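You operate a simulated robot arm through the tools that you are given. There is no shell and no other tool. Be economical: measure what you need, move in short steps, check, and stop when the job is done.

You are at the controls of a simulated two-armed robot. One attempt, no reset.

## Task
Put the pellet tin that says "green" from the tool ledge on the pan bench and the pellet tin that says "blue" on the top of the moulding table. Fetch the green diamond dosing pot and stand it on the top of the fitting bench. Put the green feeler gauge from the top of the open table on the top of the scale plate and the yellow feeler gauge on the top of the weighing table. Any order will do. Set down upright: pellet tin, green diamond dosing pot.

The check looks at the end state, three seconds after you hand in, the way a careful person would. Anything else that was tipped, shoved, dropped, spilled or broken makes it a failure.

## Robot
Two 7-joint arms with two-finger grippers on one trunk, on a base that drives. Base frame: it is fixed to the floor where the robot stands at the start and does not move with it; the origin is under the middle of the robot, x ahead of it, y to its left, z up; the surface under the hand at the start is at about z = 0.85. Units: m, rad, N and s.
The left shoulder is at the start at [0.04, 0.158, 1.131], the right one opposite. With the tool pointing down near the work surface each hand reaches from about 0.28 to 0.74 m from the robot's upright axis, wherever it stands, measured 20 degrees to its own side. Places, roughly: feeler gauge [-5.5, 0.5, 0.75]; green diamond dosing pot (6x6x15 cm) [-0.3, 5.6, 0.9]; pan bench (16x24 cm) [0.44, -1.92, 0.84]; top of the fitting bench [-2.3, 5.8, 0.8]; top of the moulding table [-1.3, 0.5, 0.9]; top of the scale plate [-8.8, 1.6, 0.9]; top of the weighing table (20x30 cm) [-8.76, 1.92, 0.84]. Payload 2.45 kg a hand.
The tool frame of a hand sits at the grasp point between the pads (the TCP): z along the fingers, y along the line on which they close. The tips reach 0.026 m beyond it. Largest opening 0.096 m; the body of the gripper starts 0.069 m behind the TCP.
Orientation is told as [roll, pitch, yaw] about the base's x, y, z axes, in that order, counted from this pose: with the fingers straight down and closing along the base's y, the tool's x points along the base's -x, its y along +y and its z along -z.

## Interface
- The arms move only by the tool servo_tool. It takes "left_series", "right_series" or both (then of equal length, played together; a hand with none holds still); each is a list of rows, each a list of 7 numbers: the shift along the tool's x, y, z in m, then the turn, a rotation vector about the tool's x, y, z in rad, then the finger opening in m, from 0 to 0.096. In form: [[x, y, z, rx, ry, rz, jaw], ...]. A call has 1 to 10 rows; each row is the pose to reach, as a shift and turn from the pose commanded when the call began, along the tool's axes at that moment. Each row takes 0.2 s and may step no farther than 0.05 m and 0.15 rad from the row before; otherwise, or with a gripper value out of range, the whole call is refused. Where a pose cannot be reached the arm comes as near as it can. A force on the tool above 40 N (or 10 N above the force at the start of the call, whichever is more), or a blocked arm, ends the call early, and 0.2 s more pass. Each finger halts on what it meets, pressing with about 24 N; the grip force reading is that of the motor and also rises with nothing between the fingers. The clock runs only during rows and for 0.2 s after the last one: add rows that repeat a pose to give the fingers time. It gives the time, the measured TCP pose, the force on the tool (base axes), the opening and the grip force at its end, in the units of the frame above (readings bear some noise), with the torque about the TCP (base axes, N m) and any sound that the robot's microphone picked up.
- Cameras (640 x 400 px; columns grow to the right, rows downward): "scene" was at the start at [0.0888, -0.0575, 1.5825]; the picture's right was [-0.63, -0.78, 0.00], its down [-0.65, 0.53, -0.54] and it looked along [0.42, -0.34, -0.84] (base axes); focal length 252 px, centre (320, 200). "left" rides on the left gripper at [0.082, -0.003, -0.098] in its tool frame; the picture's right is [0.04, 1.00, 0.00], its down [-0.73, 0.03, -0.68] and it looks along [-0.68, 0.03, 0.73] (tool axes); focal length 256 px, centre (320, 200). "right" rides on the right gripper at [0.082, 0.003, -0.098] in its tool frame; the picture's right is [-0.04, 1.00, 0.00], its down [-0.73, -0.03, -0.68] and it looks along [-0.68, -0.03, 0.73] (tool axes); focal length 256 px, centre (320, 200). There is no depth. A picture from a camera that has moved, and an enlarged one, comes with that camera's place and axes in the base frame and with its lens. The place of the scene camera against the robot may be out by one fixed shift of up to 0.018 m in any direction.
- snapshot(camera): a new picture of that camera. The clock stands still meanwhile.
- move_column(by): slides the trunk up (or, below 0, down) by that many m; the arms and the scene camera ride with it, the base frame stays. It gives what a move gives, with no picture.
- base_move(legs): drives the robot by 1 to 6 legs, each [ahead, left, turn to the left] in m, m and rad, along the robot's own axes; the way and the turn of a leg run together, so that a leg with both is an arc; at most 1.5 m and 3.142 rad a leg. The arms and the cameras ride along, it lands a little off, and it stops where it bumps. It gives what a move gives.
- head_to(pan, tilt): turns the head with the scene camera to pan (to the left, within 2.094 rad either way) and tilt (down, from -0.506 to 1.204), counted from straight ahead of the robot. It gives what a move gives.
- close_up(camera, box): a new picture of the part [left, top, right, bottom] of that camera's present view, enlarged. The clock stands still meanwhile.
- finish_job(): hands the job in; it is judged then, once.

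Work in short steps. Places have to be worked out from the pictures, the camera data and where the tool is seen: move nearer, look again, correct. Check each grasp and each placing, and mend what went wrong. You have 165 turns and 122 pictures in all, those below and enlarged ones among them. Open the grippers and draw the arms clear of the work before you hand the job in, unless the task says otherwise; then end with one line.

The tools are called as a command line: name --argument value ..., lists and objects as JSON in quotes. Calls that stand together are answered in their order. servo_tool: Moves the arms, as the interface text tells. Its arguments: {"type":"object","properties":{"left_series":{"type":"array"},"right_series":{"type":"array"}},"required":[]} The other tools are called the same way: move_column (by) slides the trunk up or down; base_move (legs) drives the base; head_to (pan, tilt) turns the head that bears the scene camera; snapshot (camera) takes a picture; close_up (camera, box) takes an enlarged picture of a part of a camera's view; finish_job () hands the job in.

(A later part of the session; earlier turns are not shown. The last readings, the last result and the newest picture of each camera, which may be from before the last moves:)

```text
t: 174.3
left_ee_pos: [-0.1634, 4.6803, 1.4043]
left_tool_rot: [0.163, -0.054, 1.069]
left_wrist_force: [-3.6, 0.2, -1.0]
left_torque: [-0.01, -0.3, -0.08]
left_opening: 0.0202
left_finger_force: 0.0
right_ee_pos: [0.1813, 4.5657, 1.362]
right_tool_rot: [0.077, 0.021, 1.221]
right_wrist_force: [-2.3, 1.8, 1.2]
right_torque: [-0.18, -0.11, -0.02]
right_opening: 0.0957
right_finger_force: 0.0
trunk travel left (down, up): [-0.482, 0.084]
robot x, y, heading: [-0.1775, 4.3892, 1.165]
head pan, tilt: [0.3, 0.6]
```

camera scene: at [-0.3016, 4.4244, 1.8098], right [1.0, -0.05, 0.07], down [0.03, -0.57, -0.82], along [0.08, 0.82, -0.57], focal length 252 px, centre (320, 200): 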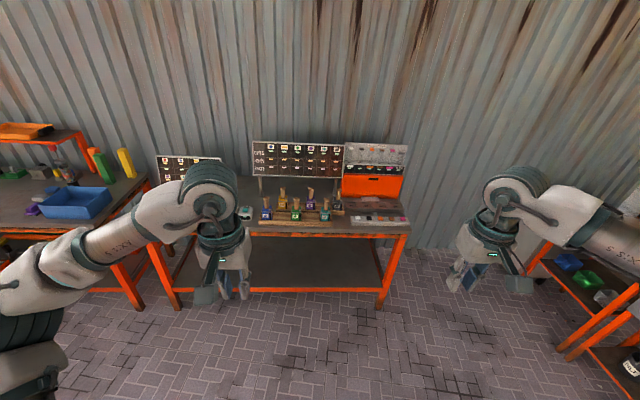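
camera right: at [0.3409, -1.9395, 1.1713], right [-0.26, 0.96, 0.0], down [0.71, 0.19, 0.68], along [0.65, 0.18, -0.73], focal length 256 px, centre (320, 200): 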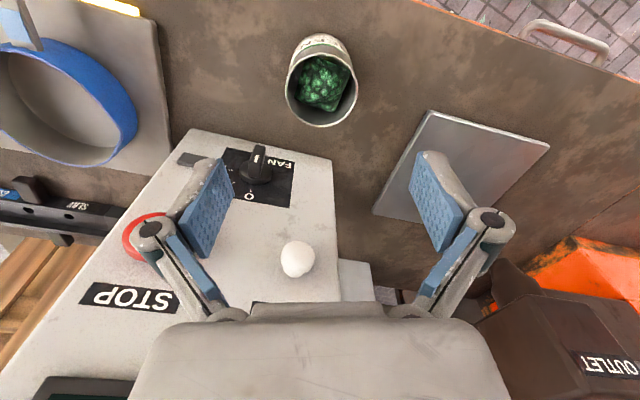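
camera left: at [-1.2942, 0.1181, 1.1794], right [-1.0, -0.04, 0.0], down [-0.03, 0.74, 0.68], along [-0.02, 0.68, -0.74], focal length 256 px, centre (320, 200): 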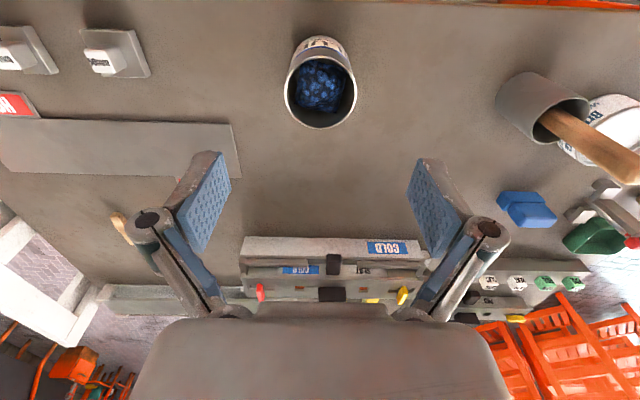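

The sway is undamped when the trunk is raised (same as earlier). So getting the trunk down is the cure: repeated lowering calls.

move_column --by -0.2

move_column --by -0.2

move_column --by -0.2

move_column --by -0.2

move_column --by -0.2

move_column --by -0.2

```text
t: 174.7
left_ee_pos: [-0.3683, 4.7606, 1.3653]
left_tool_rot: [0.014, -0.081, 1.039]
left_wrist_force: [-3.0, 2.4, 1.5]
left_torque: [-0.27, -0.3, 0.03]
left_opening: 0.0203
left_finger_force: 0.0
right_ee_pos: [-0.022, 4.6495, 1.4004]
right_tool_rot: [0.072, 0.024, 1.182]
right_wrist_force: [0.6, 1.3, -2.0]
right_torque: [-0.15, 0.03, 0.05]
right_opening: 0.0963
right_finger_force: 0.1
trunk travel left (down, up): [-0.48, 0.086]
robot x, y, heading: [-0.1977, 4.4018, 1.153]
head pan, tilt: [0.3, 0.6]
stopped: the arm was blocked; the commanded pose is now the measured one
```

```text
t: 175.2
left_ee_pos: [-0.1787, 4.6671, 1.3817]
left_tool_rot: [0.15, -0.06, 1.063]
left_wrist_force: [1.4, -3.7, -1.6]
left_torque: [0.3, 0.26, -0.06]
left_opening: 0.0198
left_finger_force: 0.1
right_ee_pos: [0.1559, 4.55, 1.3339]
right_tool_rot: [0.066, 0.029, 1.232]
right_wrist_force: [1.5, 0.7, 0.7]
right_torque: [0.02, 0.2, -0.03]
right_opening: 0.0961
right_finger_force: 0.0
trunk travel left (down, up): [-0.465, 0.102]
robot x, y, heading: [-0.1839, 4.3856, 1.147]
head pan, tilt: [0.3, 0.6]
stopped: the arm was blocked; the commanded pose is now the measured one
```

```text
t: 175.8
left_ee_pos: [-0.3717, 4.7381, 1.3294]
left_tool_rot: [0.019, -0.079, 1.024]
left_wrist_force: [-4.3, 1.4, 1.4]
left_torque: [-0.23, -0.31, 0.04]
left_opening: 0.0198
left_finger_force: 0.0
right_ee_pos: [-0.0351, 4.6328, 1.357]
right_tool_rot: [0.053, 0.035, 1.194]
right_wrist_force: [1.0, 2.1, -2.3]
right_torque: [-0.14, 0.02, 0.02]
right_opening: 0.0959
right_finger_force: 0.1
trunk travel left (down, up): [-0.448, 0.119]
robot x, y, heading: [-0.1992, 4.3867, 1.152]
head pan, tilt: [0.3, 0.6]
stopped: the arm was blocked; the commanded pose is now the measured one
```

```text
t: 176.3
left_ee_pos: [-0.1866, 4.6458, 1.3464]
left_tool_rot: [0.165, -0.061, 1.054]
left_wrist_force: [2.1, -2.7, -1.9]
left_torque: [0.3, 0.23, -0.04]
left_opening: 0.02
left_finger_force: 0.1
right_ee_pos: [0.1417, 4.5348, 1.2988]
right_tool_rot: [0.081, 0.034, 1.249]
right_wrist_force: [1.9, 0.8, 1.6]
right_torque: [-0.04, 0.19, -0.03]
right_opening: 0.0959
right_finger_force: 0.1
trunk travel left (down, up): [-0.432, 0.134]
robot x, y, heading: [-0.1857, 4.3763, 1.151]
head pan, tilt: [0.3, 0.6]
stopped: the arm was blocked; the commanded pose is now the measured one
```

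```text
t: 176.9
left_ee_pos: [-0.3805, 4.7201, 1.2956]
left_tool_rot: [0.024, -0.082, 1.023]
left_wrist_force: [-2.8, 1.5, 0.6]
left_torque: [-0.17, -0.24, 0.03]
left_opening: 0.0198
left_finger_force: 0.1
right_ee_pos: [-0.0548, 4.6189, 1.3173]
right_tool_rot: [0.045, 0.042, 1.216]
right_wrist_force: [0.9, 1.4, -2.9]
right_torque: [-0.14, -0.05, 0.0]
right_opening: 0.096
right_finger_force: 0.2
trunk travel left (down, up): [-0.416, 0.15]
robot x, y, heading: [-0.2024, 4.3872, 1.155]
head pan, tilt: [0.3, 0.6]
stopped: the arm was blocked; the commanded pose is now the measured one
```

```text
t: 177.4
left_ee_pos: [-0.1891, 4.6268, 1.3131]
left_tool_rot: [0.18, -0.062, 1.051]
left_wrist_force: [0.8, -1.9, -2.1]
left_torque: [0.23, 0.15, -0.02]
left_opening: 0.0201
left_finger_force: 0.1
right_ee_pos: [0.1293, 4.5199, 1.2609]
right_tool_rot: [0.093, 0.038, 1.266]
right_wrist_force: [0.2, 0.5, 1.9]
right_torque: [0.0, 0.06, -0.04]
right_opening: 0.0957
right_finger_force: 0.0
trunk travel left (down, up): [-0.402, 0.165]
robot x, y, heading: [-0.1832, 4.3782, 1.151]
head pan, tilt: [0.3, 0.6]
stopped: the arm was blocked; the commanded pose is now the measured one
```

Making 1.6 cm per call; continue.

move_column --by -0.2

move_column --by -0.2

move_column --by -0.2

move_column --by -0.2

move_column --by -0.2

move_column --by -0.2

head_to --pan 1.5 --tilt 0.6

head_to --pan 0.3 --tilt 0.6

head_to --pan 0.0 --tilt 0.6

```text
t: 178.0
left_ee_pos: [-0.3915, 4.7034, 1.2613]
left_tool_rot: [0.025, -0.083, 1.031]
left_wrist_force: [-1.6, 0.6, 2.0]
left_torque: [-0.08, -0.17, 0.03]
left_opening: 0.0198
left_finger_force: 0.0
right_ee_pos: [-0.0731, 4.6055, 1.2789]
right_tool_rot: [0.029, 0.05, 1.24]
right_wrist_force: [-2.1, 1.1, -2.2]
right_torque: [-0.12, -0.21, 0.02]
right_opening: 0.096
right_finger_force: 0.0
trunk travel left (down, up): [-0.387, 0.18]
robot x, y, heading: [-0.2033, 4.3824, 1.157]
head pan, tilt: [0.3, 0.6]
stopped: the arm was blocked; the commanded pose is now the measured one
```

```text
t: 178.5
left_ee_pos: [-0.1971, 4.612, 1.2835]
left_tool_rot: [0.187, -0.066, 1.059]
left_wrist_force: [1.1, -1.3, -1.0]
left_torque: [0.16, 0.09, -0.01]
left_opening: 0.0204
left_finger_force: 0.0
right_ee_pos: [0.1168, 4.5078, 1.2273]
right_tool_rot: [0.105, 0.044, 1.28]
right_wrist_force: [0.0, 0.9, 0.9]
right_torque: [-0.06, 0.07, -0.03]
right_opening: 0.096
right_finger_force: 0.0
trunk travel left (down, up): [-0.374, 0.193]
robot x, y, heading: [-0.1858, 4.3745, 1.157]
head pan, tilt: [0.3, 0.6]
stopped: the arm was blocked; the commanded pose is now the measured one
```

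```text
t: 179.1
left_ee_pos: [-0.3988, 4.6876, 1.2311]
left_tool_rot: [0.035, -0.084, 1.047]
left_wrist_force: [-1.5, -0.1, 0.5]
left_torque: [-0.04, -0.14, 0.07]
left_opening: 0.02
left_finger_force: 0.1
right_ee_pos: [-0.0865, 4.5934, 1.2437]
right_tool_rot: [0.021, 0.057, 1.259]
right_wrist_force: [-1.0, 0.8, -3.7]
right_torque: [-0.14, -0.17, 0.07]
right_opening: 0.0957
right_finger_force: 0.1
trunk travel left (down, up): [-0.36, 0.207]
robot x, y, heading: [-0.2047, 4.3791, 1.165]
head pan, tilt: [0.3, 0.6]
stopped: the arm was blocked; the commanded pose is now the measured one
```

```text
t: 179.6
left_ee_pos: [-0.203, 4.5984, 1.2553]
left_tool_rot: [0.196, -0.07, 1.08]
left_wrist_force: [1.1, -0.5, 0.2]
left_torque: [0.07, 0.07, -0.02]
left_opening: 0.0202
left_finger_force: 0.0
right_ee_pos: [0.1064, 4.4977, 1.1954]
right_tool_rot: [0.116, 0.049, 1.291]
right_wrist_force: [0.5, 0.2, 2.2]
right_torque: [0.0, 0.09, -0.05]
right_opening: 0.096
right_finger_force: 0.0
trunk travel left (down, up): [-0.348, 0.219]
robot x, y, heading: [-0.1839, 4.3698, 1.157]
head pan, tilt: [0.3, 0.6]
stopped: the arm was blocked; the commanded pose is now the measured one
```

```text
t: 180.1
left_ee_pos: [-0.4062, 4.6772, 1.2026]
left_tool_rot: [0.047, -0.083, 1.076]
left_wrist_force: [-0.9, 0.8, 1.4]
left_torque: [-0.02, -0.01, 0.03]
left_opening: 0.0199
left_finger_force: 0.1
right_ee_pos: [-0.0983, 4.582, 1.2084]
right_tool_rot: [0.004, 0.068, 1.281]
right_wrist_force: [-1.2, 0.6, -3.1]
right_torque: [-0.1, -0.2, 0.02]
right_opening: 0.0957
right_finger_force: 0.1
trunk travel left (down, up): [-0.334, 0.233]
robot x, y, heading: [-0.208, 4.3789, 1.161]
head pan, tilt: [0.3, 0.6]
stopped: the arm was blocked; the commanded pose is now the measured one
```

```text
t: 180.6
left_ee_pos: [-0.2137, 4.5877, 1.2279]
left_tool_rot: [0.207, -0.077, 1.111]
left_wrist_force: [0.7, -0.9, -0.2]
left_torque: [0.04, 0.11, -0.02]
left_opening: 0.0199
left_finger_force: 0.1
right_ee_pos: [0.0941, 4.4903, 1.1682]
right_tool_rot: [0.126, 0.052, 1.311]
right_wrist_force: [0.6, -0.7, 1.0]
right_torque: [0.05, 0.04, -0.06]
right_opening: 0.0958
right_finger_force: 0.0
trunk travel left (down, up): [-0.323, 0.243]
robot x, y, heading: [-0.1884, 4.3678, 1.161]
head pan, tilt: [0.3, 0.6]
stopped: the arm was blocked; the commanded pose is now the measured one
```

```text
t: 182.0
left_ee_pos: [-0.3386, 4.6407, 1.2098]
left_tool_rot: [0.117, -0.08, 1.124]
left_wrist_force: [-0.7, 0.9, 2.1]
left_torque: [-0.16, -0.02, 0.04]
left_opening: 0.0198
left_finger_force: 0.0
right_ee_pos: [-0.0306, 4.5436, 1.1817]
right_tool_rot: [0.031, 0.07, 1.31]
right_wrist_force: [0.2, -0.3, -0.5]
right_torque: [0.03, -0.01, 0.02]
right_opening: 0.0961
right_finger_force: 0.1
trunk travel left (down, up): [-0.323, 0.243]
robot x, y, heading: [-0.2094, 4.3757, 1.163]
head pan, tilt: [1.499, 0.6]
```

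```text
t: 183.4
left_ee_pos: [-0.3069, 4.6375, 1.2148]
left_tool_rot: [0.103, -0.077, 1.184]
left_wrist_force: [-2.7, 0.3, -0.8]
left_torque: [-0.04, -0.24, -0.05]
left_opening: 0.02
left_finger_force: 0.1
right_ee_pos: [0.0051, 4.536, 1.1691]
right_tool_rot: [0.008, 0.075, 1.33]
right_wrist_force: [-2.4, 1.7, -2.3]
right_torque: [-0.16, -0.15, 0.03]
right_opening: 0.0961
right_finger_force: 0.0
trunk travel left (down, up): [-0.323, 0.243]
robot x, y, heading: [-0.1999, 4.3833, 1.169]
head pan, tilt: [0.3, 0.6]
```

```text
t: 184.2
left_ee_pos: [-0.3795, 4.6682, 1.2041]
left_tool_rot: [0.065, -0.078, 1.142]
left_wrist_force: [0.3, 0.1, 0.4]
left_torque: [-0.1, 0.01, 0.04]
left_opening: 0.0201
left_finger_force: 0.1
right_ee_pos: [-0.0662, 4.5647, 1.1837]
right_tool_rot: [-0.02, 0.077, 1.306]
right_wrist_force: [2.1, -0.3, -0.6]
right_torque: [0.03, 0.1, 0.01]
right_opening: 0.0961
right_finger_force: 0.0
trunk travel left (down, up): [-0.323, 0.243]
robot x, y, heading: [-0.2169, 4.3853, 1.162]
head pan, tilt: [0.0, 0.6]
```

Keep waiting with head turns and watch the decay.

head_to --pan 2.0 --tilt 0.6

head_to --pan -2.0 --tilt 0.6

head_to --pan 0.0 --tilt 0.6

head_to --pan 0.1 --tilt 0.6

head_to --pan 0.15 --tilt 0.6

head_to --pan 0.2 --tilt 0.6

```text
t: 186.2
left_ee_pos: [-0.3792, 4.657, 1.2059]
left_tool_rot: [0.072, -0.084, 1.138]
left_wrist_force: [-0.3, 0.5, 1.0]
left_torque: [-0.07, -0.05, 0.01]
left_opening: 0.0198
left_finger_force: 0.1
right_ee_pos: [-0.0654, 4.5562, 1.1855]
right_tool_rot: [-0.014, 0.07, 1.307]
right_wrist_force: [2.7, -0.1, 0.3]
right_torque: [-0.02, 0.16, 0.03]
right_opening: 0.096
right_finger_force: 0.2
trunk travel left (down, up): [-0.323, 0.243]
robot x, y, heading: [-0.214, 4.3826, 1.159]
head pan, tilt: [2.0, 0.6]
```

```text
t: 189.4
left_ee_pos: [-0.3893, 4.6814, 1.2018]
left_tool_rot: [0.055, -0.071, 1.182]
left_wrist_force: [2.7, 0.2, -0.4]
left_torque: [-0.07, 0.19, 0.08]
left_opening: 0.0198
left_finger_force: 0.1
right_ee_pos: [-0.072, 4.5892, 1.1826]
right_tool_rot: [-0.031, 0.084, 1.344]
right_wrist_force: [4.0, 0.3, -0.8]
right_torque: [0.02, 0.31, 0.0]
right_opening: 0.0962
right_finger_force: 0.1
trunk travel left (down, up): [-0.323, 0.243]
robot x, y, heading: [-0.207, 4.3966, 1.2]
head pan, tilt: [-2.0, 0.6]
```

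```text
t: 191.3
left_ee_pos: [-0.298, 4.4926, 1.2309]
left_tool_rot: [0.295, -0.104, 1.105]
left_wrist_force: [3.0, -0.6, 2.0]
left_torque: [0.07, 0.27, 0.04]
left_opening: 0.02
left_finger_force: 0.1
right_ee_pos: [0.0015, 4.4436, 1.2087]
right_tool_rot: [0.249, 0.015, 1.394]
right_wrist_force: [1.6, -1.9, 4.2]
right_torque: [0.14, 0.08, 0.0]
right_opening: 0.0962
right_finger_force: 0.2
trunk travel left (down, up): [-0.323, 0.243]
robot x, y, heading: [-0.219, 4.3155, 1.28]
head pan, tilt: [0.0, 0.6]
```

```text
t: 192.0
left_ee_pos: [-0.274, 4.662, 1.22]
left_tool_rot: [0.085, -0.063, 1.283]
left_wrist_force: [-2.5, -2.1, -2.2]
left_torque: [0.2, -0.18, 0.01]
left_opening: 0.0201
left_finger_force: 0.0
right_ee_pos: [0.0462, 4.5628, 1.1556]
right_tool_rot: [-0.04, 0.101, 1.394]
right_wrist_force: [-0.6, -0.4, -2.7]
right_torque: [-0.06, -0.06, 0.01]
right_opening: 0.0957
right_finger_force: 0.2
trunk travel left (down, up): [-0.323, 0.243]
robot x, y, heading: [-0.1798, 4.4002, 1.207]
head pan, tilt: [0.099, 0.6]
```

```text
t: 192.7
left_ee_pos: [-0.3846, 4.5725, 1.2071]
left_tool_rot: [0.146, -0.086, 1.147]
left_wrist_force: [-2.2, -1.5, 2.9]
left_torque: [0.13, -0.24, 0.01]
left_opening: 0.0199
left_finger_force: 0.0
right_ee_pos: [-0.0752, 4.5031, 1.19]
right_tool_rot: [0.074, 0.064, 1.37]
right_wrist_force: [-0.4, -0.1, 0.7]
right_torque: [0.08, -0.05, 0.02]
right_opening: 0.0956
right_finger_force: 0.2
trunk travel left (down, up): [-0.323, 0.243]
robot x, y, heading: [-0.2295, 4.3313, 1.235]
head pan, tilt: [0.15, 0.6]
```

```text
t: 193.3
left_ee_pos: [-0.2041, 4.6557, 1.2243]
left_tool_rot: [0.19, -0.04, 1.202]
left_wrist_force: [1.8, 1.1, -1.8]
left_torque: [-0.09, 0.18, 0.0]
left_opening: 0.0199
left_finger_force: 0.0
right_ee_pos: [0.1087, 4.5799, 1.1671]
right_tool_rot: [0.103, 0.085, 1.392]
right_wrist_force: [-0.7, 1.7, 5.0]
right_torque: [-0.12, -0.13, -0.05]
right_opening: 0.096
right_finger_force: 0.0
trunk travel left (down, up): [-0.323, 0.243]
robot x, y, heading: [-0.1531, 4.3984, 1.238]
head pan, tilt: [0.201, 0.6]
```

Lower the trunk further: a lower centre of mass should stop the rocking; nothing is below the hands here.

move_column --by -0.25

move_column --by -0.25

move_column --by -0.25

move_column --by -0.25

move_column --by -0.25

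move_column --by -0.25

move_column --by -0.25

move_column --by -0.25

snapshot --camera "scene"

```text
t: 193.8
left_ee_pos: [-0.4479, 4.5362, 1.1606]
left_tool_rot: [0.087, -0.079, 1.113]
left_wrist_force: [-5.5, -0.2, -0.2]
left_torque: [-0.04, -0.49, -0.02]
left_opening: 0.0201
left_finger_force: 0.0
right_ee_pos: [-0.1579, 4.5175, 1.2101]
right_tool_rot: [0.253, 0.077, 1.393]
right_wrist_force: [-2.6, -0.2, -3.6]
right_torque: [-0.05, -0.21, 0.07]
right_opening: 0.0957
right_finger_force: 0.1
trunk travel left (down, up): [-0.311, 0.256]
robot x, y, heading: [-0.2309, 4.2867, 1.319]
head pan, tilt: [0.201, 0.6]
stopped: the arm was blocked; the commanded pose is now the measured one
```

```text
t: 194.4
left_ee_pos: [-0.2663, 4.5902, 1.1868]
left_tool_rot: [0.21, -0.063, 1.297]
left_wrist_force: [1.3, 1.0, -2.3]
left_torque: [0.03, 0.18, -0.03]
left_opening: 0.0202
left_finger_force: 0.0
right_ee_pos: [0.0428, 4.5533, 1.1313]
right_tool_rot: [0.167, 0.074, 1.516]
right_wrist_force: [0.1, 0.5, 3.0]
right_torque: [-0.05, 0.07, -0.04]
right_opening: 0.096
right_finger_force: 0.0
trunk travel left (down, up): [-0.295, 0.271]
robot x, y, heading: [-0.1883, 4.3693, 1.355]
head pan, tilt: [0.201, 0.6]
stopped: the arm was blocked; the commanded pose is now the measured one
```

```text
t: 195.0
left_ee_pos: [-0.4859, 4.5708, 1.1298]
left_tool_rot: [0.095, -0.085, 1.258]
left_wrist_force: [-3.6, 1.3, 1.7]
left_torque: [-0.16, -0.32, 0.04]
left_opening: 0.0199
left_finger_force: 0.0
right_ee_pos: [-0.185, 4.5607, 1.1619]
right_tool_rot: [0.162, 0.077, 1.507]
right_wrist_force: [-0.4, 2.3, -3.4]
right_torque: [-0.19, -0.04, 0.04]
right_opening: 0.0961
right_finger_force: 0.0
trunk travel left (down, up): [-0.283, 0.284]
robot x, y, heading: [-0.2191, 4.3457, 1.388]
head pan, tilt: [0.201, 0.6]
stopped: the arm was blocked; the commanded pose is now the measured one
```

```text
t: 195.5
left_ee_pos: [-0.2833, 4.5392, 1.1581]
left_tool_rot: [0.254, -0.077, 1.328]
left_wrist_force: [1.7, -0.4, 0.0]
left_torque: [0.07, 0.08, -0.04]
left_opening: 0.0201
left_finger_force: 0.0
right_ee_pos: [0.0219, 4.5199, 1.1091]
right_tool_rot: [0.221, 0.064, 1.57]
right_wrist_force: [0.3, 0.3, 1.2]
right_torque: [-0.01, -0.01, -0.03]
right_opening: 0.096
right_finger_force: 0.2
trunk travel left (down, up): [-0.272, 0.295]
robot x, y, heading: [-0.1919, 4.3539, 1.407]
head pan, tilt: [0.201, 0.6]
stopped: the arm was blocked; the commanded pose is now the measured one
```

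```text
t: 196.0
left_ee_pos: [-0.4963, 4.5665, 1.1054]
left_tool_rot: [0.113, -0.089, 1.322]
left_wrist_force: [1.9, -0.2, -0.2]
left_torque: [0.05, 0.16, 0.05]
left_opening: 0.0199
left_finger_force: 0.1
right_ee_pos: [-0.1944, 4.5516, 1.1182]
right_tool_rot: [0.087, 0.091, 1.556]
right_wrist_force: [-3.2, 0.8, -4.2]
right_torque: [-0.04, -0.22, 0.06]
right_opening: 0.096
right_finger_force: 0.0
trunk travel left (down, up): [-0.26, 0.306]
robot x, y, heading: [-0.2155, 4.3548, 1.406]
head pan, tilt: [0.201, 0.6]
stopped: the arm was blocked; the commanded pose is now the measured one
```

```text
t: 196.5
left_ee_pos: [-0.2897, 4.531, 1.1346]
left_tool_rot: [0.271, -0.083, 1.364]
left_wrist_force: [-0.4, -0.9, 0.7]
left_torque: [0.07, -0.01, -0.04]
left_opening: 0.0202
left_finger_force: 0.1
right_ee_pos: [0.0127, 4.5134, 1.0867]
right_tool_rot: [0.236, 0.069, 1.584]
right_wrist_force: [0.8, -1.1, 0.8]
right_torque: [0.07, 0.02, -0.01]
right_opening: 0.096
right_finger_force: 0.1
trunk travel left (down, up): [-0.252, 0.315]
robot x, y, heading: [-0.1961, 4.3537, 1.414]
head pan, tilt: [0.201, 0.6]
stopped: the arm was blocked; the commanded pose is now the measured one
```

```text
t: 197.0
left_ee_pos: [-0.4966, 4.5632, 1.0859]
left_tool_rot: [0.113, -0.093, 1.39]
left_wrist_force: [13.8, 39.9, 7.6]
left_torque: [0.24, 0.43, -0.86]
left_opening: 0.0219
left_finger_force: 0.4
right_ee_pos: [-0.1941, 4.5436, 1.0911]
right_tool_rot: [0.069, 0.103, 1.576]
right_wrist_force: [-1.3, -2.1, -5.3]
right_torque: [0.13, -0.21, 0.02]
right_opening: 0.0958
right_finger_force: 0.1
trunk travel left (down, up): [-0.241, 0.325]
robot x, y, heading: [-0.2189, 4.3575, 1.408]
head pan, tilt: [0.201, 0.6]
stopped: the arm was blocked; the commanded pose is now the measured one
```

```text
t: 197.5
left_ee_pos: [-0.3005, 4.5271, 1.1116]
left_tool_rot: [0.287, -0.082, 1.398]
left_wrist_force: [-1.0, -1.7, 1.3]
left_torque: [-0.03, -0.03, -0.02]
left_opening: 0.0203
left_finger_force: 0.1
right_ee_pos: [0.0043, 4.5069, 1.0663]
right_tool_rot: [0.242, 0.077, 1.588]
right_wrist_force: [0.3, -1.0, 1.3]
right_torque: [0.05, 0.03, -0.05]
right_opening: 0.0959
right_finger_force: 0.1
right hand out of reach, approached as far as the arm can: row 1
trunk travel left (down, up): [-0.233, 0.334]
robot x, y, heading: [-0.1994, 4.3605, 1.412]
head pan, tilt: [0.201, 0.6]
stopped: the arm was blocked; the commanded pose is now the measured one
```

```text
63 pictures are left
camera scene: at [-0.101, 4.4987, 1.5437], right [1.0, 0.04, -0.06], down [-0.02, -0.56, -0.83], along [-0.06, 0.83, -0.56], focal length 252 px, centre (320, 200)
```

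scene: 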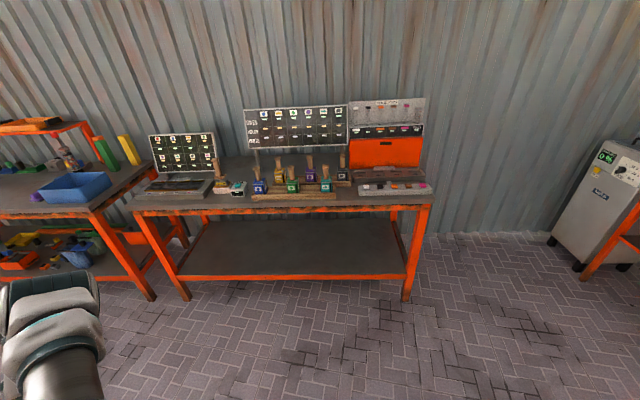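

Re-latching stops keep feeding it; the trunk is now low. I wait with near-zero head moves only.

head_to --pan 0.2 --tilt 0.2

head_to --pan 0.2 --tilt 1.1

head_to --pan 0.2 --tilt 0.2

head_to --pan 0.2 --tilt 1.1

head_to --pan 0.2 --tilt 0.2

head_to --pan 0.2 --tilt 1.1

snapshot --camera "scene"

```text
t: 198.4
left_ee_pos: [-0.3108, 4.5257, 1.1115]
left_tool_rot: [0.272, -0.088, 1.409]
left_wrist_force: [0.3, -0.9, 0.5]
left_torque: [0.05, -0.06, -0.1]
left_opening: 0.0199
left_finger_force: 0.0
right_ee_pos: [-0.0086, 4.5072, 1.0688]
right_tool_rot: [0.226, 0.076, 1.591]
right_wrist_force: [0.1, 0.1, 1.1]
right_torque: [0.03, -0.02, -0.03]
right_opening: 0.096
right_finger_force: 0.0
trunk travel left (down, up): [-0.233, 0.334]
robot x, y, heading: [-0.1931, 4.3578, 1.414]
head pan, tilt: [0.201, 0.201]
```

```text
t: 199.6
left_ee_pos: [-0.3749, 4.5379, 1.0979]
left_tool_rot: [0.226, -0.084, 1.417]
left_wrist_force: [9.2, 26.1, -5.2]
left_torque: [0.17, -0.11, -0.47]
left_opening: 0.0166
left_finger_force: 0.0
right_ee_pos: [-0.0722, 4.5199, 1.0724]
right_tool_rot: [0.184, 0.093, 1.593]
right_wrist_force: [-0.3, 1.3, -0.8]
right_torque: [0.05, 0.02, -0.01]
right_opening: 0.0961
right_finger_force: 0.1
trunk travel left (down, up): [-0.233, 0.334]
robot x, y, heading: [-0.2055, 4.3616, 1.412]
head pan, tilt: [0.201, 1.1]
```

```text
t: 200.8
left_ee_pos: [-0.4402, 4.5554, 1.0895]
left_tool_rot: [0.169, -0.072, 1.419]
left_wrist_force: [-0.3, 1.3, 0.0]
left_torque: [-0.14, 0.03, 0.05]
left_opening: 0.0199
left_finger_force: 0.0
right_ee_pos: [-0.1333, 4.5326, 1.0769]
right_tool_rot: [0.123, 0.103, 1.578]
right_wrist_force: [0.3, 0.7, -1.0]
right_torque: [-0.09, 0.03, 0.02]
right_opening: 0.0959
right_finger_force: 0.1
trunk travel left (down, up): [-0.233, 0.334]
robot x, y, heading: [-0.2262, 4.3573, 1.407]
head pan, tilt: [0.201, 0.201]
```

```text
t: 202.0
left_ee_pos: [-0.3329, 4.5286, 1.1086]
left_tool_rot: [0.254, -0.088, 1.41]
left_wrist_force: [-0.9, 0.1, 1.0]
left_torque: [0.04, -0.02, -0.03]
left_opening: 0.0199
left_finger_force: 0.0
right_ee_pos: [-0.0283, 4.5097, 1.0732]
right_tool_rot: [0.209, 0.078, 1.59]
right_wrist_force: [-0.1, 0.1, 1.8]
right_torque: [0.09, -0.03, -0.02]
right_opening: 0.0962
right_finger_force: 0.1
trunk travel left (down, up): [-0.233, 0.334]
robot x, y, heading: [-0.1957, 4.361, 1.409]
head pan, tilt: [0.201, 1.1]
```

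```text
t: 203.2
left_ee_pos: [-0.381, 4.5382, 1.0993]
left_tool_rot: [0.22, -0.084, 1.414]
left_wrist_force: [3.8, 6.4, 3.1]
left_torque: [0.07, 0.03, -0.19]
left_opening: 0.019
left_finger_force: 0.0
right_ee_pos: [-0.0768, 4.5199, 1.076]
right_tool_rot: [0.178, 0.09, 1.591]
right_wrist_force: [0.5, -0.3, -0.5]
right_torque: [0.06, 0.0, 0.02]
right_opening: 0.096
right_finger_force: 0.0
trunk travel left (down, up): [-0.233, 0.334]
robot x, y, heading: [-0.2076, 4.3563, 1.41]
head pan, tilt: [0.201, 0.201]
```

```text
t: 204.4
left_ee_pos: [-0.4249, 4.5514, 1.092]
left_tool_rot: [0.181, -0.076, 1.418]
left_wrist_force: [-0.1, 0.1, -1.0]
left_torque: [-0.07, 0.01, 0.04]
left_opening: 0.0201
left_finger_force: 0.1
right_ee_pos: [-0.1175, 4.5299, 1.0736]
right_tool_rot: [0.137, 0.101, 1.578]
right_wrist_force: [-0.5, 0.8, -1.1]
right_torque: [-0.04, 0.01, 0.03]
right_opening: 0.0961
right_finger_force: 0.1
trunk travel left (down, up): [-0.233, 0.334]
robot x, y, heading: [-0.2219, 4.3608, 1.405]
head pan, tilt: [0.201, 1.1]
```

```text
62 pictures are left
camera scene: at [-0.2723, 4.5052, 1.5029], right [1.0, 0.04, 0.04], down [0.05, -0.9, -0.44], along [0.02, 0.44, -0.9], focal length 252 px, centre (320, 200)
```

scene: 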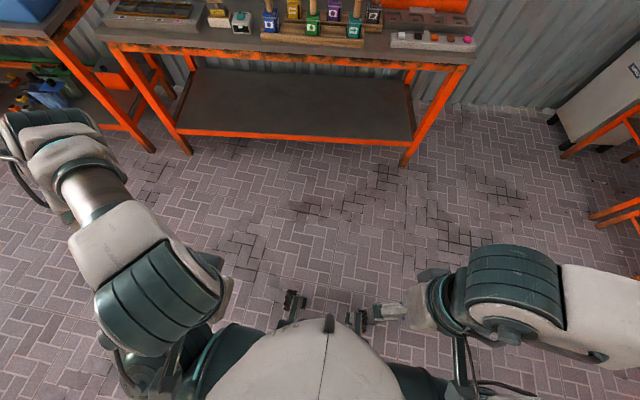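

It is decaying now. Continue waiting.

head_to --pan 0.2 --tilt 0.2

head_to --pan 0.2 --tilt 1.1

head_to --pan 0.2 --tilt 0.2

head_to --pan 0.2 --tilt 1.1

head_to --pan 0.2 --tilt 0.2

head_to --pan 0.2 --tilt 1.1

head_to --pan 0.2 --tilt 0.2

head_to --pan 0.2 --tilt 1.1

head_to --pan 0.2 --tilt 0.9

head_to --pan 0.2 --tilt 0.7

```text
t: 205.6
left_ee_pos: [-0.3283, 4.5327, 1.1078]
left_tool_rot: [0.258, -0.084, 1.408]
left_wrist_force: [0.9, 0.3, 0.6]
left_torque: [0.02, -0.04, -0.03]
left_opening: 0.02
left_finger_force: 0.0
right_ee_pos: [-0.0231, 4.5117, 1.0703]
right_tool_rot: [0.213, 0.081, 1.59]
right_wrist_force: [0.6, 0.0, 0.7]
right_torque: [-0.01, 0.04, -0.02]
right_opening: 0.0961
right_finger_force: 0.1
trunk travel left (down, up): [-0.233, 0.334]
robot x, y, heading: [-0.1986, 4.3562, 1.413]
head pan, tilt: [0.201, 0.201]
```

```text
t: 206.8
left_ee_pos: [-0.4029, 4.5406, 1.0969]
left_tool_rot: [0.204, -0.086, 1.417]
left_wrist_force: [0.5, 0.4, 0.0]
left_torque: [0.0, 0.03, 0.01]
left_opening: 0.0195
left_finger_force: 0.0
right_ee_pos: [-0.0984, 4.5221, 1.0783]
right_tool_rot: [0.159, 0.09, 1.587]
right_wrist_force: [0.6, 0.6, -0.7]
right_torque: [0.03, 0.04, 0.03]
right_opening: 0.0957
right_finger_force: 0.1
trunk travel left (down, up): [-0.233, 0.334]
robot x, y, heading: [-0.2141, 4.3573, 1.412]
head pan, tilt: [0.201, 1.1]
```

```text
t: 208.0
left_ee_pos: [-0.4058, 4.5455, 1.0946]
left_tool_rot: [0.2, -0.077, 1.421]
left_wrist_force: [-0.2, -0.7, -0.5]
left_torque: [0.04, 0.06, 0.04]
left_opening: 0.0201
left_finger_force: 0.0
right_ee_pos: [-0.0991, 4.5255, 1.0736]
right_tool_rot: [0.152, 0.096, 1.585]
right_wrist_force: [-0.1, 0.8, -0.1]
right_torque: [-0.03, 0.01, 0.02]
right_opening: 0.0959
right_finger_force: 0.0
trunk travel left (down, up): [-0.233, 0.334]
robot x, y, heading: [-0.2129, 4.361, 1.409]
head pan, tilt: [0.201, 0.201]
```

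```text
t: 209.2
left_ee_pos: [-0.3287, 4.5324, 1.1065]
left_tool_rot: [0.257, -0.08, 1.408]
left_wrist_force: [2.0, -0.2, -0.2]
left_torque: [0.01, 0.07, -0.01]
left_opening: 0.02
left_finger_force: 0.1
right_ee_pos: [-0.0234, 4.515, 1.071]
right_tool_rot: [0.215, 0.083, 1.59]
right_wrist_force: [1.1, -0.7, 1.4]
right_torque: [0.02, 0.05, -0.02]
right_opening: 0.0963
right_finger_force: 0.1
trunk travel left (down, up): [-0.233, 0.334]
robot x, y, heading: [-0.1955, 4.3569, 1.414]
head pan, tilt: [0.201, 1.1]
```

```text
t: 210.4
left_ee_pos: [-0.4242, 4.5461, 1.0934]
left_tool_rot: [0.185, -0.083, 1.42]
left_wrist_force: [-0.7, 0.4, 0.7]
left_torque: [-0.02, -0.03, 0.01]
left_opening: 0.0199
left_finger_force: 0.1
right_ee_pos: [-0.1184, 4.525, 1.0786]
right_tool_rot: [0.139, 0.092, 1.587]
right_wrist_force: [0.2, 0.9, 0.3]
right_torque: [-0.01, 0.03, -0.02]
right_opening: 0.0964
right_finger_force: 0.1
trunk travel left (down, up): [-0.233, 0.334]
robot x, y, heading: [-0.2206, 4.3599, 1.413]
head pan, tilt: [0.201, 0.201]
```

```text
t: 211.6
left_ee_pos: [-0.3779, 4.5385, 1.1015]
left_tool_rot: [0.22, -0.085, 1.419]
left_wrist_force: [-0.8, -0.7, -0.2]
left_torque: [0.1, -0.04, -0.01]
left_opening: 0.02
left_finger_force: 0.1
right_ee_pos: [-0.0728, 4.5185, 1.0729]
right_tool_rot: [0.17, 0.089, 1.587]
right_wrist_force: [-0.5, -0.2, 1.1]
right_torque: [0.05, -0.06, 0.02]
right_opening: 0.0959
right_finger_force: 0.1
trunk travel left (down, up): [-0.233, 0.334]
robot x, y, heading: [-0.2081, 4.3631, 1.409]
head pan, tilt: [0.201, 1.1]
```

```text
t: 212.8
left_ee_pos: [-0.3433, 4.5336, 1.1041]
left_tool_rot: [0.249, -0.082, 1.411]
left_wrist_force: [-0.6, -0.1, -0.6]
left_torque: [0.06, -0.06, -0.03]
left_opening: 0.0202
left_finger_force: 0.1
right_ee_pos: [-0.0392, 4.5165, 1.0706]
right_tool_rot: [0.205, 0.089, 1.594]
right_wrist_force: [0.3, 1.2, -0.3]
right_torque: [-0.1, 0.0, -0.02]
right_opening: 0.0961
right_finger_force: 0.1
trunk travel left (down, up): [-0.233, 0.334]
robot x, y, heading: [-0.1993, 4.356, 1.418]
head pan, tilt: [0.201, 0.201]
```

```text
t: 214.0
left_ee_pos: [-0.4345, 4.5491, 1.0923]
left_tool_rot: [0.175, -0.082, 1.421]
left_wrist_force: [0.6, 0.2, 0.5]
left_torque: [0.01, 0.08, 0.04]
left_opening: 0.0198
left_finger_force: 0.0
right_ee_pos: [-0.128, 4.5293, 1.0787]
right_tool_rot: [0.131, 0.097, 1.585]
right_wrist_force: [1.1, 0.2, -1.4]
right_torque: [-0.05, 0.09, 0.01]
right_opening: 0.0959
right_finger_force: 0.0
trunk travel left (down, up): [-0.233, 0.334]
robot x, y, heading: [-0.2227, 4.3617, 1.412]
head pan, tilt: [0.201, 1.1]
```

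```text
t: 214.7
left_ee_pos: [-0.4028, 4.541, 1.0975]
left_tool_rot: [0.205, -0.085, 1.414]
left_wrist_force: [0.4, -0.6, -0.5]
left_torque: [0.01, 0.02, -0.01]
left_opening: 0.0196
left_finger_force: 0.0
right_ee_pos: [-0.0957, 4.5221, 1.078]
right_tool_rot: [0.161, 0.088, 1.587]
right_wrist_force: [-0.4, -0.3, -1.0]
right_torque: [0.03, 0.07, 0.0]
right_opening: 0.0962
right_finger_force: 0.0
trunk travel left (down, up): [-0.233, 0.334]
robot x, y, heading: [-0.2152, 4.3614, 1.411]
head pan, tilt: [0.201, 0.901]
```

```text
t: 215.4
left_ee_pos: [-0.3472, 4.535, 1.1024]
left_tool_rot: [0.243, -0.078, 1.412]
left_wrist_force: [-1.1, 0.4, -1.6]
left_torque: [0.0, -0.06, -0.01]
left_opening: 0.0202
left_finger_force: 0.0
right_ee_pos: [-0.0426, 4.5164, 1.07]
right_tool_rot: [0.203, 0.091, 1.592]
right_wrist_force: [-0.1, -0.1, -0.8]
right_torque: [-0.06, -0.03, -0.03]
right_opening: 0.0959
right_finger_force: 0.1
trunk travel left (down, up): [-0.233, 0.334]
robot x, y, heading: [-0.2028, 4.3517, 1.415]
head pan, tilt: [0.201, 0.7]
```

Head tilting itself may keep it going. I wait using head calls that don't move the head.

head_to --pan 0.2 --tilt 0.7

head_to --pan 0.2 --tilt 0.7

head_to --pan 0.2 --tilt 0.7

head_to --pan 0.2 --tilt 0.7

head_to --pan 0.2 --tilt 0.7

head_to --pan 0.2 --tilt 0.7

head_to --pan 0.2 --tilt 0.7

head_to --pan 0.2 --tilt 0.7

head_to --pan 0.2 --tilt 0.7

head_to --pan 0.2 --tilt 0.7

```text
t: 216.0
left_ee_pos: [-0.3601, 4.5348, 1.105]
left_tool_rot: [0.233, -0.085, 1.416]
left_wrist_force: [0.0, -1.1, 0.1]
left_torque: [0.02, -0.07, -0.03]
left_opening: 0.0198
left_finger_force: 0.2
right_ee_pos: [-0.0542, 4.5153, 1.0734]
right_tool_rot: [0.187, 0.084, 1.591]
right_wrist_force: [-0.2, -0.3, -0.2]
right_torque: [-0.01, -0.02, 0.01]
right_opening: 0.0961
right_finger_force: 0.1
trunk travel left (down, up): [-0.233, 0.334]
robot x, y, heading: [-0.2013, 4.3572, 1.409]
head pan, tilt: [0.201, 0.7]
```

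```text
t: 216.6
left_ee_pos: [-0.4364, 4.5492, 1.0923]
left_tool_rot: [0.175, -0.081, 1.419]
left_wrist_force: [-0.9, -0.6, -0.3]
left_torque: [0.01, -0.07, 0.0]
left_opening: 0.0201
left_finger_force: 0.0
right_ee_pos: [-0.129, 4.5299, 1.0783]
right_tool_rot: [0.132, 0.096, 1.584]
right_wrist_force: [-1.0, 0.1, 0.2]
right_torque: [-0.03, -0.06, -0.01]
right_opening: 0.096
right_finger_force: 0.1
trunk travel left (down, up): [-0.233, 0.334]
robot x, y, heading: [-0.2166, 4.3613, 1.412]
head pan, tilt: [0.201, 0.7]
```

```text
t: 217.2
left_ee_pos: [-0.3591, 4.5361, 1.1024]
left_tool_rot: [0.236, -0.079, 1.41]
left_wrist_force: [0.5, 0.9, -0.3]
left_torque: [0.04, -0.03, 0.01]
left_opening: 0.0201
left_finger_force: 0.1
right_ee_pos: [-0.0561, 4.5173, 1.0732]
right_tool_rot: [0.193, 0.089, 1.591]
right_wrist_force: [-0.9, -0.9, 0.3]
right_torque: [0.07, -0.06, -0.01]
right_opening: 0.0958
right_finger_force: 0.1
trunk travel left (down, up): [-0.233, 0.334]
robot x, y, heading: [-0.2015, 4.3549, 1.413]
head pan, tilt: [0.201, 0.7]
```

```text
t: 217.8
left_ee_pos: [-0.3468, 4.5326, 1.1061]
left_tool_rot: [0.245, -0.085, 1.411]
left_wrist_force: [0.4, -1.4, 0.0]
left_torque: [0.04, -0.08, -0.02]
left_opening: 0.02
left_finger_force: 0.1
right_ee_pos: [-0.0422, 4.5145, 1.0724]
right_tool_rot: [0.197, 0.082, 1.591]
right_wrist_force: [-0.2, -0.2, 0.7]
right_torque: [0.01, -0.03, -0.01]
right_opening: 0.0959
right_finger_force: 0.0
trunk travel left (down, up): [-0.233, 0.334]
robot x, y, heading: [-0.2009, 4.3596, 1.415]
head pan, tilt: [0.201, 0.7]
```

```text
t: 218.4
left_ee_pos: [-0.4332, 4.5509, 1.0915]
left_tool_rot: [0.177, -0.078, 1.418]
left_wrist_force: [-0.7, 1.8, 0.3]
left_torque: [-0.06, -0.06, 0.04]
left_opening: 0.0201
left_finger_force: 0.1
right_ee_pos: [-0.1263, 4.5313, 1.0777]
right_tool_rot: [0.131, 0.098, 1.581]
right_wrist_force: [-0.6, 0.5, 0.6]
right_torque: [-0.07, -0.09, 0.04]
right_opening: 0.0958
right_finger_force: 0.2
trunk travel left (down, up): [-0.233, 0.334]
robot x, y, heading: [-0.2208, 4.3633, 1.406]
head pan, tilt: [0.201, 0.7]
```

```text
t: 219.0
left_ee_pos: [-0.3732, 4.5371, 1.1005]
left_tool_rot: [0.228, -0.085, 1.412]
left_wrist_force: [1.8, 0.6, 1.5]
left_torque: [0.01, -0.01, -0.03]
left_opening: 0.02
left_finger_force: 0.0
right_ee_pos: [-0.0685, 4.5193, 1.0732]
right_tool_rot: [0.187, 0.089, 1.588]
right_wrist_force: [0.2, -0.1, 0.1]
right_torque: [0.03, -0.06, -0.02]
right_opening: 0.0959
right_finger_force: 0.1
trunk travel left (down, up): [-0.233, 0.334]
robot x, y, heading: [-0.2068, 4.3607, 1.413]
head pan, tilt: [0.201, 0.7]
```

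```text
t: 219.6
left_ee_pos: [-0.3372, 4.5323, 1.1073]
left_tool_rot: [0.252, -0.083, 1.411]
left_wrist_force: [-0.2, 0.1, -0.4]
left_torque: [-0.01, -0.03, 0.02]
left_opening: 0.0199
left_finger_force: 0.1
right_ee_pos: [-0.0324, 4.5119, 1.0713]
right_tool_rot: [0.205, 0.082, 1.59]
right_wrist_force: [0.8, -0.6, 0.6]
right_torque: [0.04, 0.01, 0.02]
right_opening: 0.0963
right_finger_force: 0.0
trunk travel left (down, up): [-0.233, 0.334]
robot x, y, heading: [-0.1986, 4.3579, 1.411]
head pan, tilt: [0.201, 0.7]
```

```text
t: 220.2
left_ee_pos: [-0.4268, 4.5514, 1.0919]
left_tool_rot: [0.179, -0.076, 1.419]
left_wrist_force: [-0.1, 0.5, 0.4]
left_torque: [-0.11, -0.03, 0.02]
left_opening: 0.0201
left_finger_force: 0.0
right_ee_pos: [-0.1203, 4.5301, 1.0768]
right_tool_rot: [0.135, 0.102, 1.579]
right_wrist_force: [-0.1, -0.1, 0.2]
right_torque: [-0.04, 0.0, 0.01]
right_opening: 0.0961
right_finger_force: 0.0
trunk travel left (down, up): [-0.233, 0.334]
robot x, y, heading: [-0.2203, 4.3584, 1.41]
head pan, tilt: [0.201, 0.7]
```

```text
t: 220.8
left_ee_pos: [-0.3866, 4.5393, 1.0984]
left_tool_rot: [0.217, -0.086, 1.415]
left_wrist_force: [1.5, 1.3, 1.2]
left_torque: [0.02, 0.07, -0.05]
left_opening: 0.0195
left_finger_force: 0.1
right_ee_pos: [-0.083, 4.5193, 1.0763]
right_tool_rot: [0.174, 0.09, 1.588]
right_wrist_force: [1.2, 0.0, 0.2]
right_torque: [0.03, 0.01, 0.02]
right_opening: 0.096
right_finger_force: 0.0
trunk travel left (down, up): [-0.233, 0.334]
robot x, y, heading: [-0.2097, 4.3596, 1.41]
head pan, tilt: [0.201, 0.7]
```

```text
t: 221.4
left_ee_pos: [-0.3297, 4.5316, 1.1084]
left_tool_rot: [0.255, -0.082, 1.408]
left_wrist_force: [-0.3, 0.1, 1.4]
left_torque: [0.01, 0.01, -0.01]
left_opening: 0.0199
left_finger_force: 0.1
right_ee_pos: [-0.0263, 4.5124, 1.0709]
right_tool_rot: [0.211, 0.081, 1.59]
right_wrist_force: [0.9, -0.8, 0.5]
right_torque: [0.05, 0.02, 0.02]
right_opening: 0.0962
right_finger_force: 0.1
trunk travel left (down, up): [-0.233, 0.334]
robot x, y, heading: [-0.1951, 4.3554, 1.413]
head pan, tilt: [0.201, 0.7]
```

A limit cycle with the arms pulled in. I extend both arms forward again to the pose in which the robot stood calmly.

servo_tool --left_series '[[-0.03, 0, 0, 0, 0, 0, 0.02], [-0.06, 0, 0, 0, 0, 0, 0.02], [-0.09, 0, 0, 0, 0, 0, 0.02], [-0.12, 0, 0, 0, 0, 0, 0.02], [-0.15, 0, 0, 0, 0, 0, 0.02], [-0.18, 0, 0, 0, 0, 0, 0.02], [-0.21, 0, 0, 0, 0, 0, 0.02]]' --right_series '[[-0.03, 0, 0, 0, 0, 0, 0.096], [-0.06, 0, 0, 0, 0, 0, 0.096], [-0.09, 0, 0, 0, 0, 0, 0.096], [-0.12, 0, 0, 0, 0, 0, 0.096], [-0.15, 0, 0, 0, 0, 0, 0.096], [-0.18, 0, 0, 0, 0, 0, 0.096], [-0.21, 0, 0, 0, 0, 0, 0.096]]'

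head_to --pan 0.2 --tilt 0.7

head_to --pan 0.2 --tilt 0.7

head_to --pan 0.2 --tilt 0.7

```text
t: 223.0
left_ee_pos: [-0.3453, 4.7485, 1.1161]
left_tool_rot: [0.22, -0.081, 1.413]
left_wrist_force: [-1.0, -0.9, 0.7]
left_torque: [0.04, -0.06, 0.02]
left_opening: 0.0199
left_finger_force: 0.1
right_ee_pos: [-0.0752, 4.7309, 1.0528]
right_tool_rot: [0.174, 0.09, 1.586]
right_wrist_force: [0.1, 0.3, 0.5]
right_torque: [0.01, -0.01, 0.04]
right_opening: 0.0959
right_finger_force: 0.1
trunk travel left (down, up): [-0.233, 0.334]
robot x, y, heading: [-0.2102, 4.3583, 1.407]
head pan, tilt: [0.201, 0.7]
```

```text
t: 223.6
left_ee_pos: [-0.3942, 4.7542, 1.1103]
left_tool_rot: [0.182, -0.081, 1.421]
left_wrist_force: [-1.3, 1.0, 0.2]
left_torque: [-0.03, -0.07, 0.02]
left_opening: 0.02
left_finger_force: 0.0
right_ee_pos: [-0.125, 4.7355, 1.0561]
right_tool_rot: [0.137, 0.095, 1.593]
right_wrist_force: [-3.4, -1.2, -1.2]
right_torque: [0.13, -0.32, -0.01]
right_opening: 0.096
right_finger_force: 0.0
trunk travel left (down, up): [-0.233, 0.334]
robot x, y, heading: [-0.219, 4.362, 1.415]
head pan, tilt: [0.201, 0.7]
```

```text
t: 224.2
left_ee_pos: [-0.314, 4.7416, 1.1205]
left_tool_rot: [0.243, -0.079, 1.41]
left_wrist_force: [-0.4, 0.1, -0.1]
left_torque: [0.05, 0.03, 0.04]
left_opening: 0.0199
left_finger_force: 0.1
right_ee_pos: [-0.0447, 4.7259, 1.0503]
right_tool_rot: [0.199, 0.088, 1.589]
right_wrist_force: [0.3, 0.8, -0.2]
right_torque: [-0.05, 0.05, -0.02]
right_opening: 0.0961
right_finger_force: 0.1
trunk travel left (down, up): [-0.233, 0.334]
robot x, y, heading: [-0.2032, 4.356, 1.411]
head pan, tilt: [0.201, 0.7]
```

```text
t: 224.8
left_ee_pos: [-0.3303, 4.7433, 1.1207]
left_tool_rot: [0.228, -0.083, 1.411]
left_wrist_force: [0.6, -0.6, 0.6]
left_torque: [0.01, 0.03, -0.03]
left_opening: 0.02
left_finger_force: 0.1
right_ee_pos: [-0.0603, 4.726, 1.0552]
right_tool_rot: [0.184, 0.086, 1.589]
right_wrist_force: [0.2, 0.5, 0.0]
right_torque: [-0.01, 0.02, -0.01]
right_opening: 0.0958
right_finger_force: 0.1
trunk travel left (down, up): [-0.233, 0.334]
robot x, y, heading: [-0.2045, 4.3586, 1.404]
head pan, tilt: [0.201, 0.7]
```

Worked without a stop. Now level both hands and spread them to their usual places.

servo_tool --left_series '[[0, 0.015, 0, 0.07, 0.028, 0, 0.05], [0, 0.03, 0, 0.14, 0.056, 0, 0.096], [0, 0.045, 0, 0.21, 0.083, 0, 0.096], [0, 0.06, 0, 0.21, 0.083, 0, 0.096]]' --right_series '[[0, -0.03, 0, 0.055, -0.03, 0, 0.096], [0, -0.06, 0, 0.11, -0.06, 0, 0.096], [0, -0.09, 0, 0.165, -0.09, 0, 0.096], [0, -0.11, 0, 0.165, -0.09, 0, 0.096]]'

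head_to --pan 0.2 --tilt 0.7

head_to --pan 0.2 --tilt 0.7

head_to --pan 0.2 --tilt 0.7

head_to --pan 0.2 --tilt 0.7

head_to --pan 0.2 --tilt 0.7

head_to --pan 0.2 --tilt 0.7

```text
t: 226.0
left_ee_pos: [-0.377, 4.7485, 1.1361]
left_tool_rot: [0.024, -0.004, 1.413]
left_wrist_force: [-0.2, 0.7, -1.0]
left_torque: [0.01, -0.02, 0.01]
left_opening: 0.096
left_finger_force: 0.0
right_ee_pos: [0.0582, 4.7229, 1.0332]
right_tool_rot: [0.024, -0.006, 1.575]
right_wrist_force: [-1.6, 0.7, 0.4]
right_torque: [0.0, -0.01, -0.02]
right_opening: 0.0959
right_finger_force: 0.0
trunk travel left (down, up): [-0.233, 0.334]
robot x, y, heading: [-0.1964, 4.3586, 1.416]
head pan, tilt: [0.201, 0.7]
stopped in row 4 (left hand): the arm was blocked; the commanded pose is now the measured one
```

```text
t: 226.6
left_ee_pos: [-0.36, 4.7451, 1.1376]
left_tool_rot: [0.032, -0.004, 1.412]
left_wrist_force: [1.0, 0.1, -0.4]
left_torque: [-0.03, 0.09, 0.0]
left_opening: 0.0962
left_finger_force: 0.2
right_ee_pos: [0.0721, 4.7212, 1.0335]
right_tool_rot: [0.032, -0.006, 1.573]
right_wrist_force: [1.0, 0.4, 0.0]
right_torque: [-0.01, 0.05, 0.03]
right_opening: 0.0959
right_finger_force: 0.1
trunk travel left (down, up): [-0.233, 0.334]
robot x, y, heading: [-0.1932, 4.3614, 1.411]
head pan, tilt: [0.201, 0.7]
```

```text
t: 227.2
left_ee_pos: [-0.4198, 4.7548, 1.1277]
left_tool_rot: [-0.009, -0.003, 1.42]
left_wrist_force: [-0.8, 0.4, 0.7]
left_torque: [-0.02, -0.11, 0.03]
left_opening: 0.0961
left_finger_force: 0.1
right_ee_pos: [0.0173, 4.7311, 1.0402]
right_tool_rot: [-0.011, 0.001, 1.579]
right_wrist_force: [-1.5, 0.4, 0.2]
right_torque: [0.03, -0.11, 0.01]
right_opening: 0.096
right_finger_force: 0.2
trunk travel left (down, up): [-0.233, 0.334]
robot x, y, heading: [-0.2079, 4.3609, 1.411]
head pan, tilt: [0.201, 0.7]
```

```text
t: 227.8
left_ee_pos: [-0.395, 4.7498, 1.1326]
left_tool_rot: [0.009, -0.004, 1.417]
left_wrist_force: [0.1, -0.8, -0.1]
left_torque: [0.02, -0.01, -0.03]
left_opening: 0.0959
left_finger_force: 0.0
right_ee_pos: [0.0406, 4.7266, 1.0369]
right_tool_rot: [0.009, -0.002, 1.577]
right_wrist_force: [-0.4, -0.7, 0.2]
right_torque: [0.0, 0.0, 0.0]
right_opening: 0.096
right_finger_force: 0.0
trunk travel left (down, up): [-0.233, 0.334]
robot x, y, heading: [-0.2019, 4.3582, 1.416]
head pan, tilt: [0.201, 0.7]
```

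```text
t: 228.4
left_ee_pos: [-0.3552, 4.7451, 1.1388]
left_tool_rot: [0.038, -0.005, 1.412]
left_wrist_force: [0.9, -0.4, 0.4]
left_torque: [0.03, 0.07, -0.03]
left_opening: 0.096
left_finger_force: 0.1
right_ee_pos: [0.0779, 4.7205, 1.032]
right_tool_rot: [0.038, -0.009, 1.574]
right_wrist_force: [0.4, -1.3, 0.2]
right_torque: [0.02, 0.12, -0.03]
right_opening: 0.0958
right_finger_force: 0.1
trunk travel left (down, up): [-0.233, 0.334]
robot x, y, heading: [-0.1925, 4.3557, 1.414]
head pan, tilt: [0.201, 0.7]
```

```text
t: 229.0
left_ee_pos: [-0.4068, 4.7513, 1.1296]
left_tool_rot: [0.0, -0.002, 1.417]
left_wrist_force: [-0.3, 0.1, 0.5]
left_torque: [-0.04, -0.07, 0.03]
left_opening: 0.0961
left_finger_force: 0.0
right_ee_pos: [0.0289, 4.7289, 1.0386]
right_tool_rot: [0.0, -0.001, 1.578]
right_wrist_force: [-0.3, -0.2, 0.0]
right_torque: [0.04, -0.03, 0.02]
right_opening: 0.096
right_finger_force: 0.0
trunk travel left (down, up): [-0.233, 0.334]
robot x, y, heading: [-0.2004, 4.357, 1.411]
head pan, tilt: [0.201, 0.7]
```

```text
t: 229.6
left_ee_pos: [-0.4106, 4.7536, 1.1296]
left_tool_rot: [-0.005, -0.001, 1.421]
left_wrist_force: [0.2, 1.1, -0.2]
left_torque: [-0.03, -0.06, 0.01]
left_opening: 0.096
left_finger_force: 0.0
right_ee_pos: [0.0257, 4.7281, 1.0391]
right_tool_rot: [-0.002, -0.002, 1.578]
right_wrist_force: [0.3, 0.9, -0.9]
right_torque: [0.02, -0.05, 0.04]
right_opening: 0.0961
right_finger_force: 0.0
trunk travel left (down, up): [-0.233, 0.334]
robot x, y, heading: [-0.2032, 4.3572, 1.407]
head pan, tilt: [0.201, 0.7]
```

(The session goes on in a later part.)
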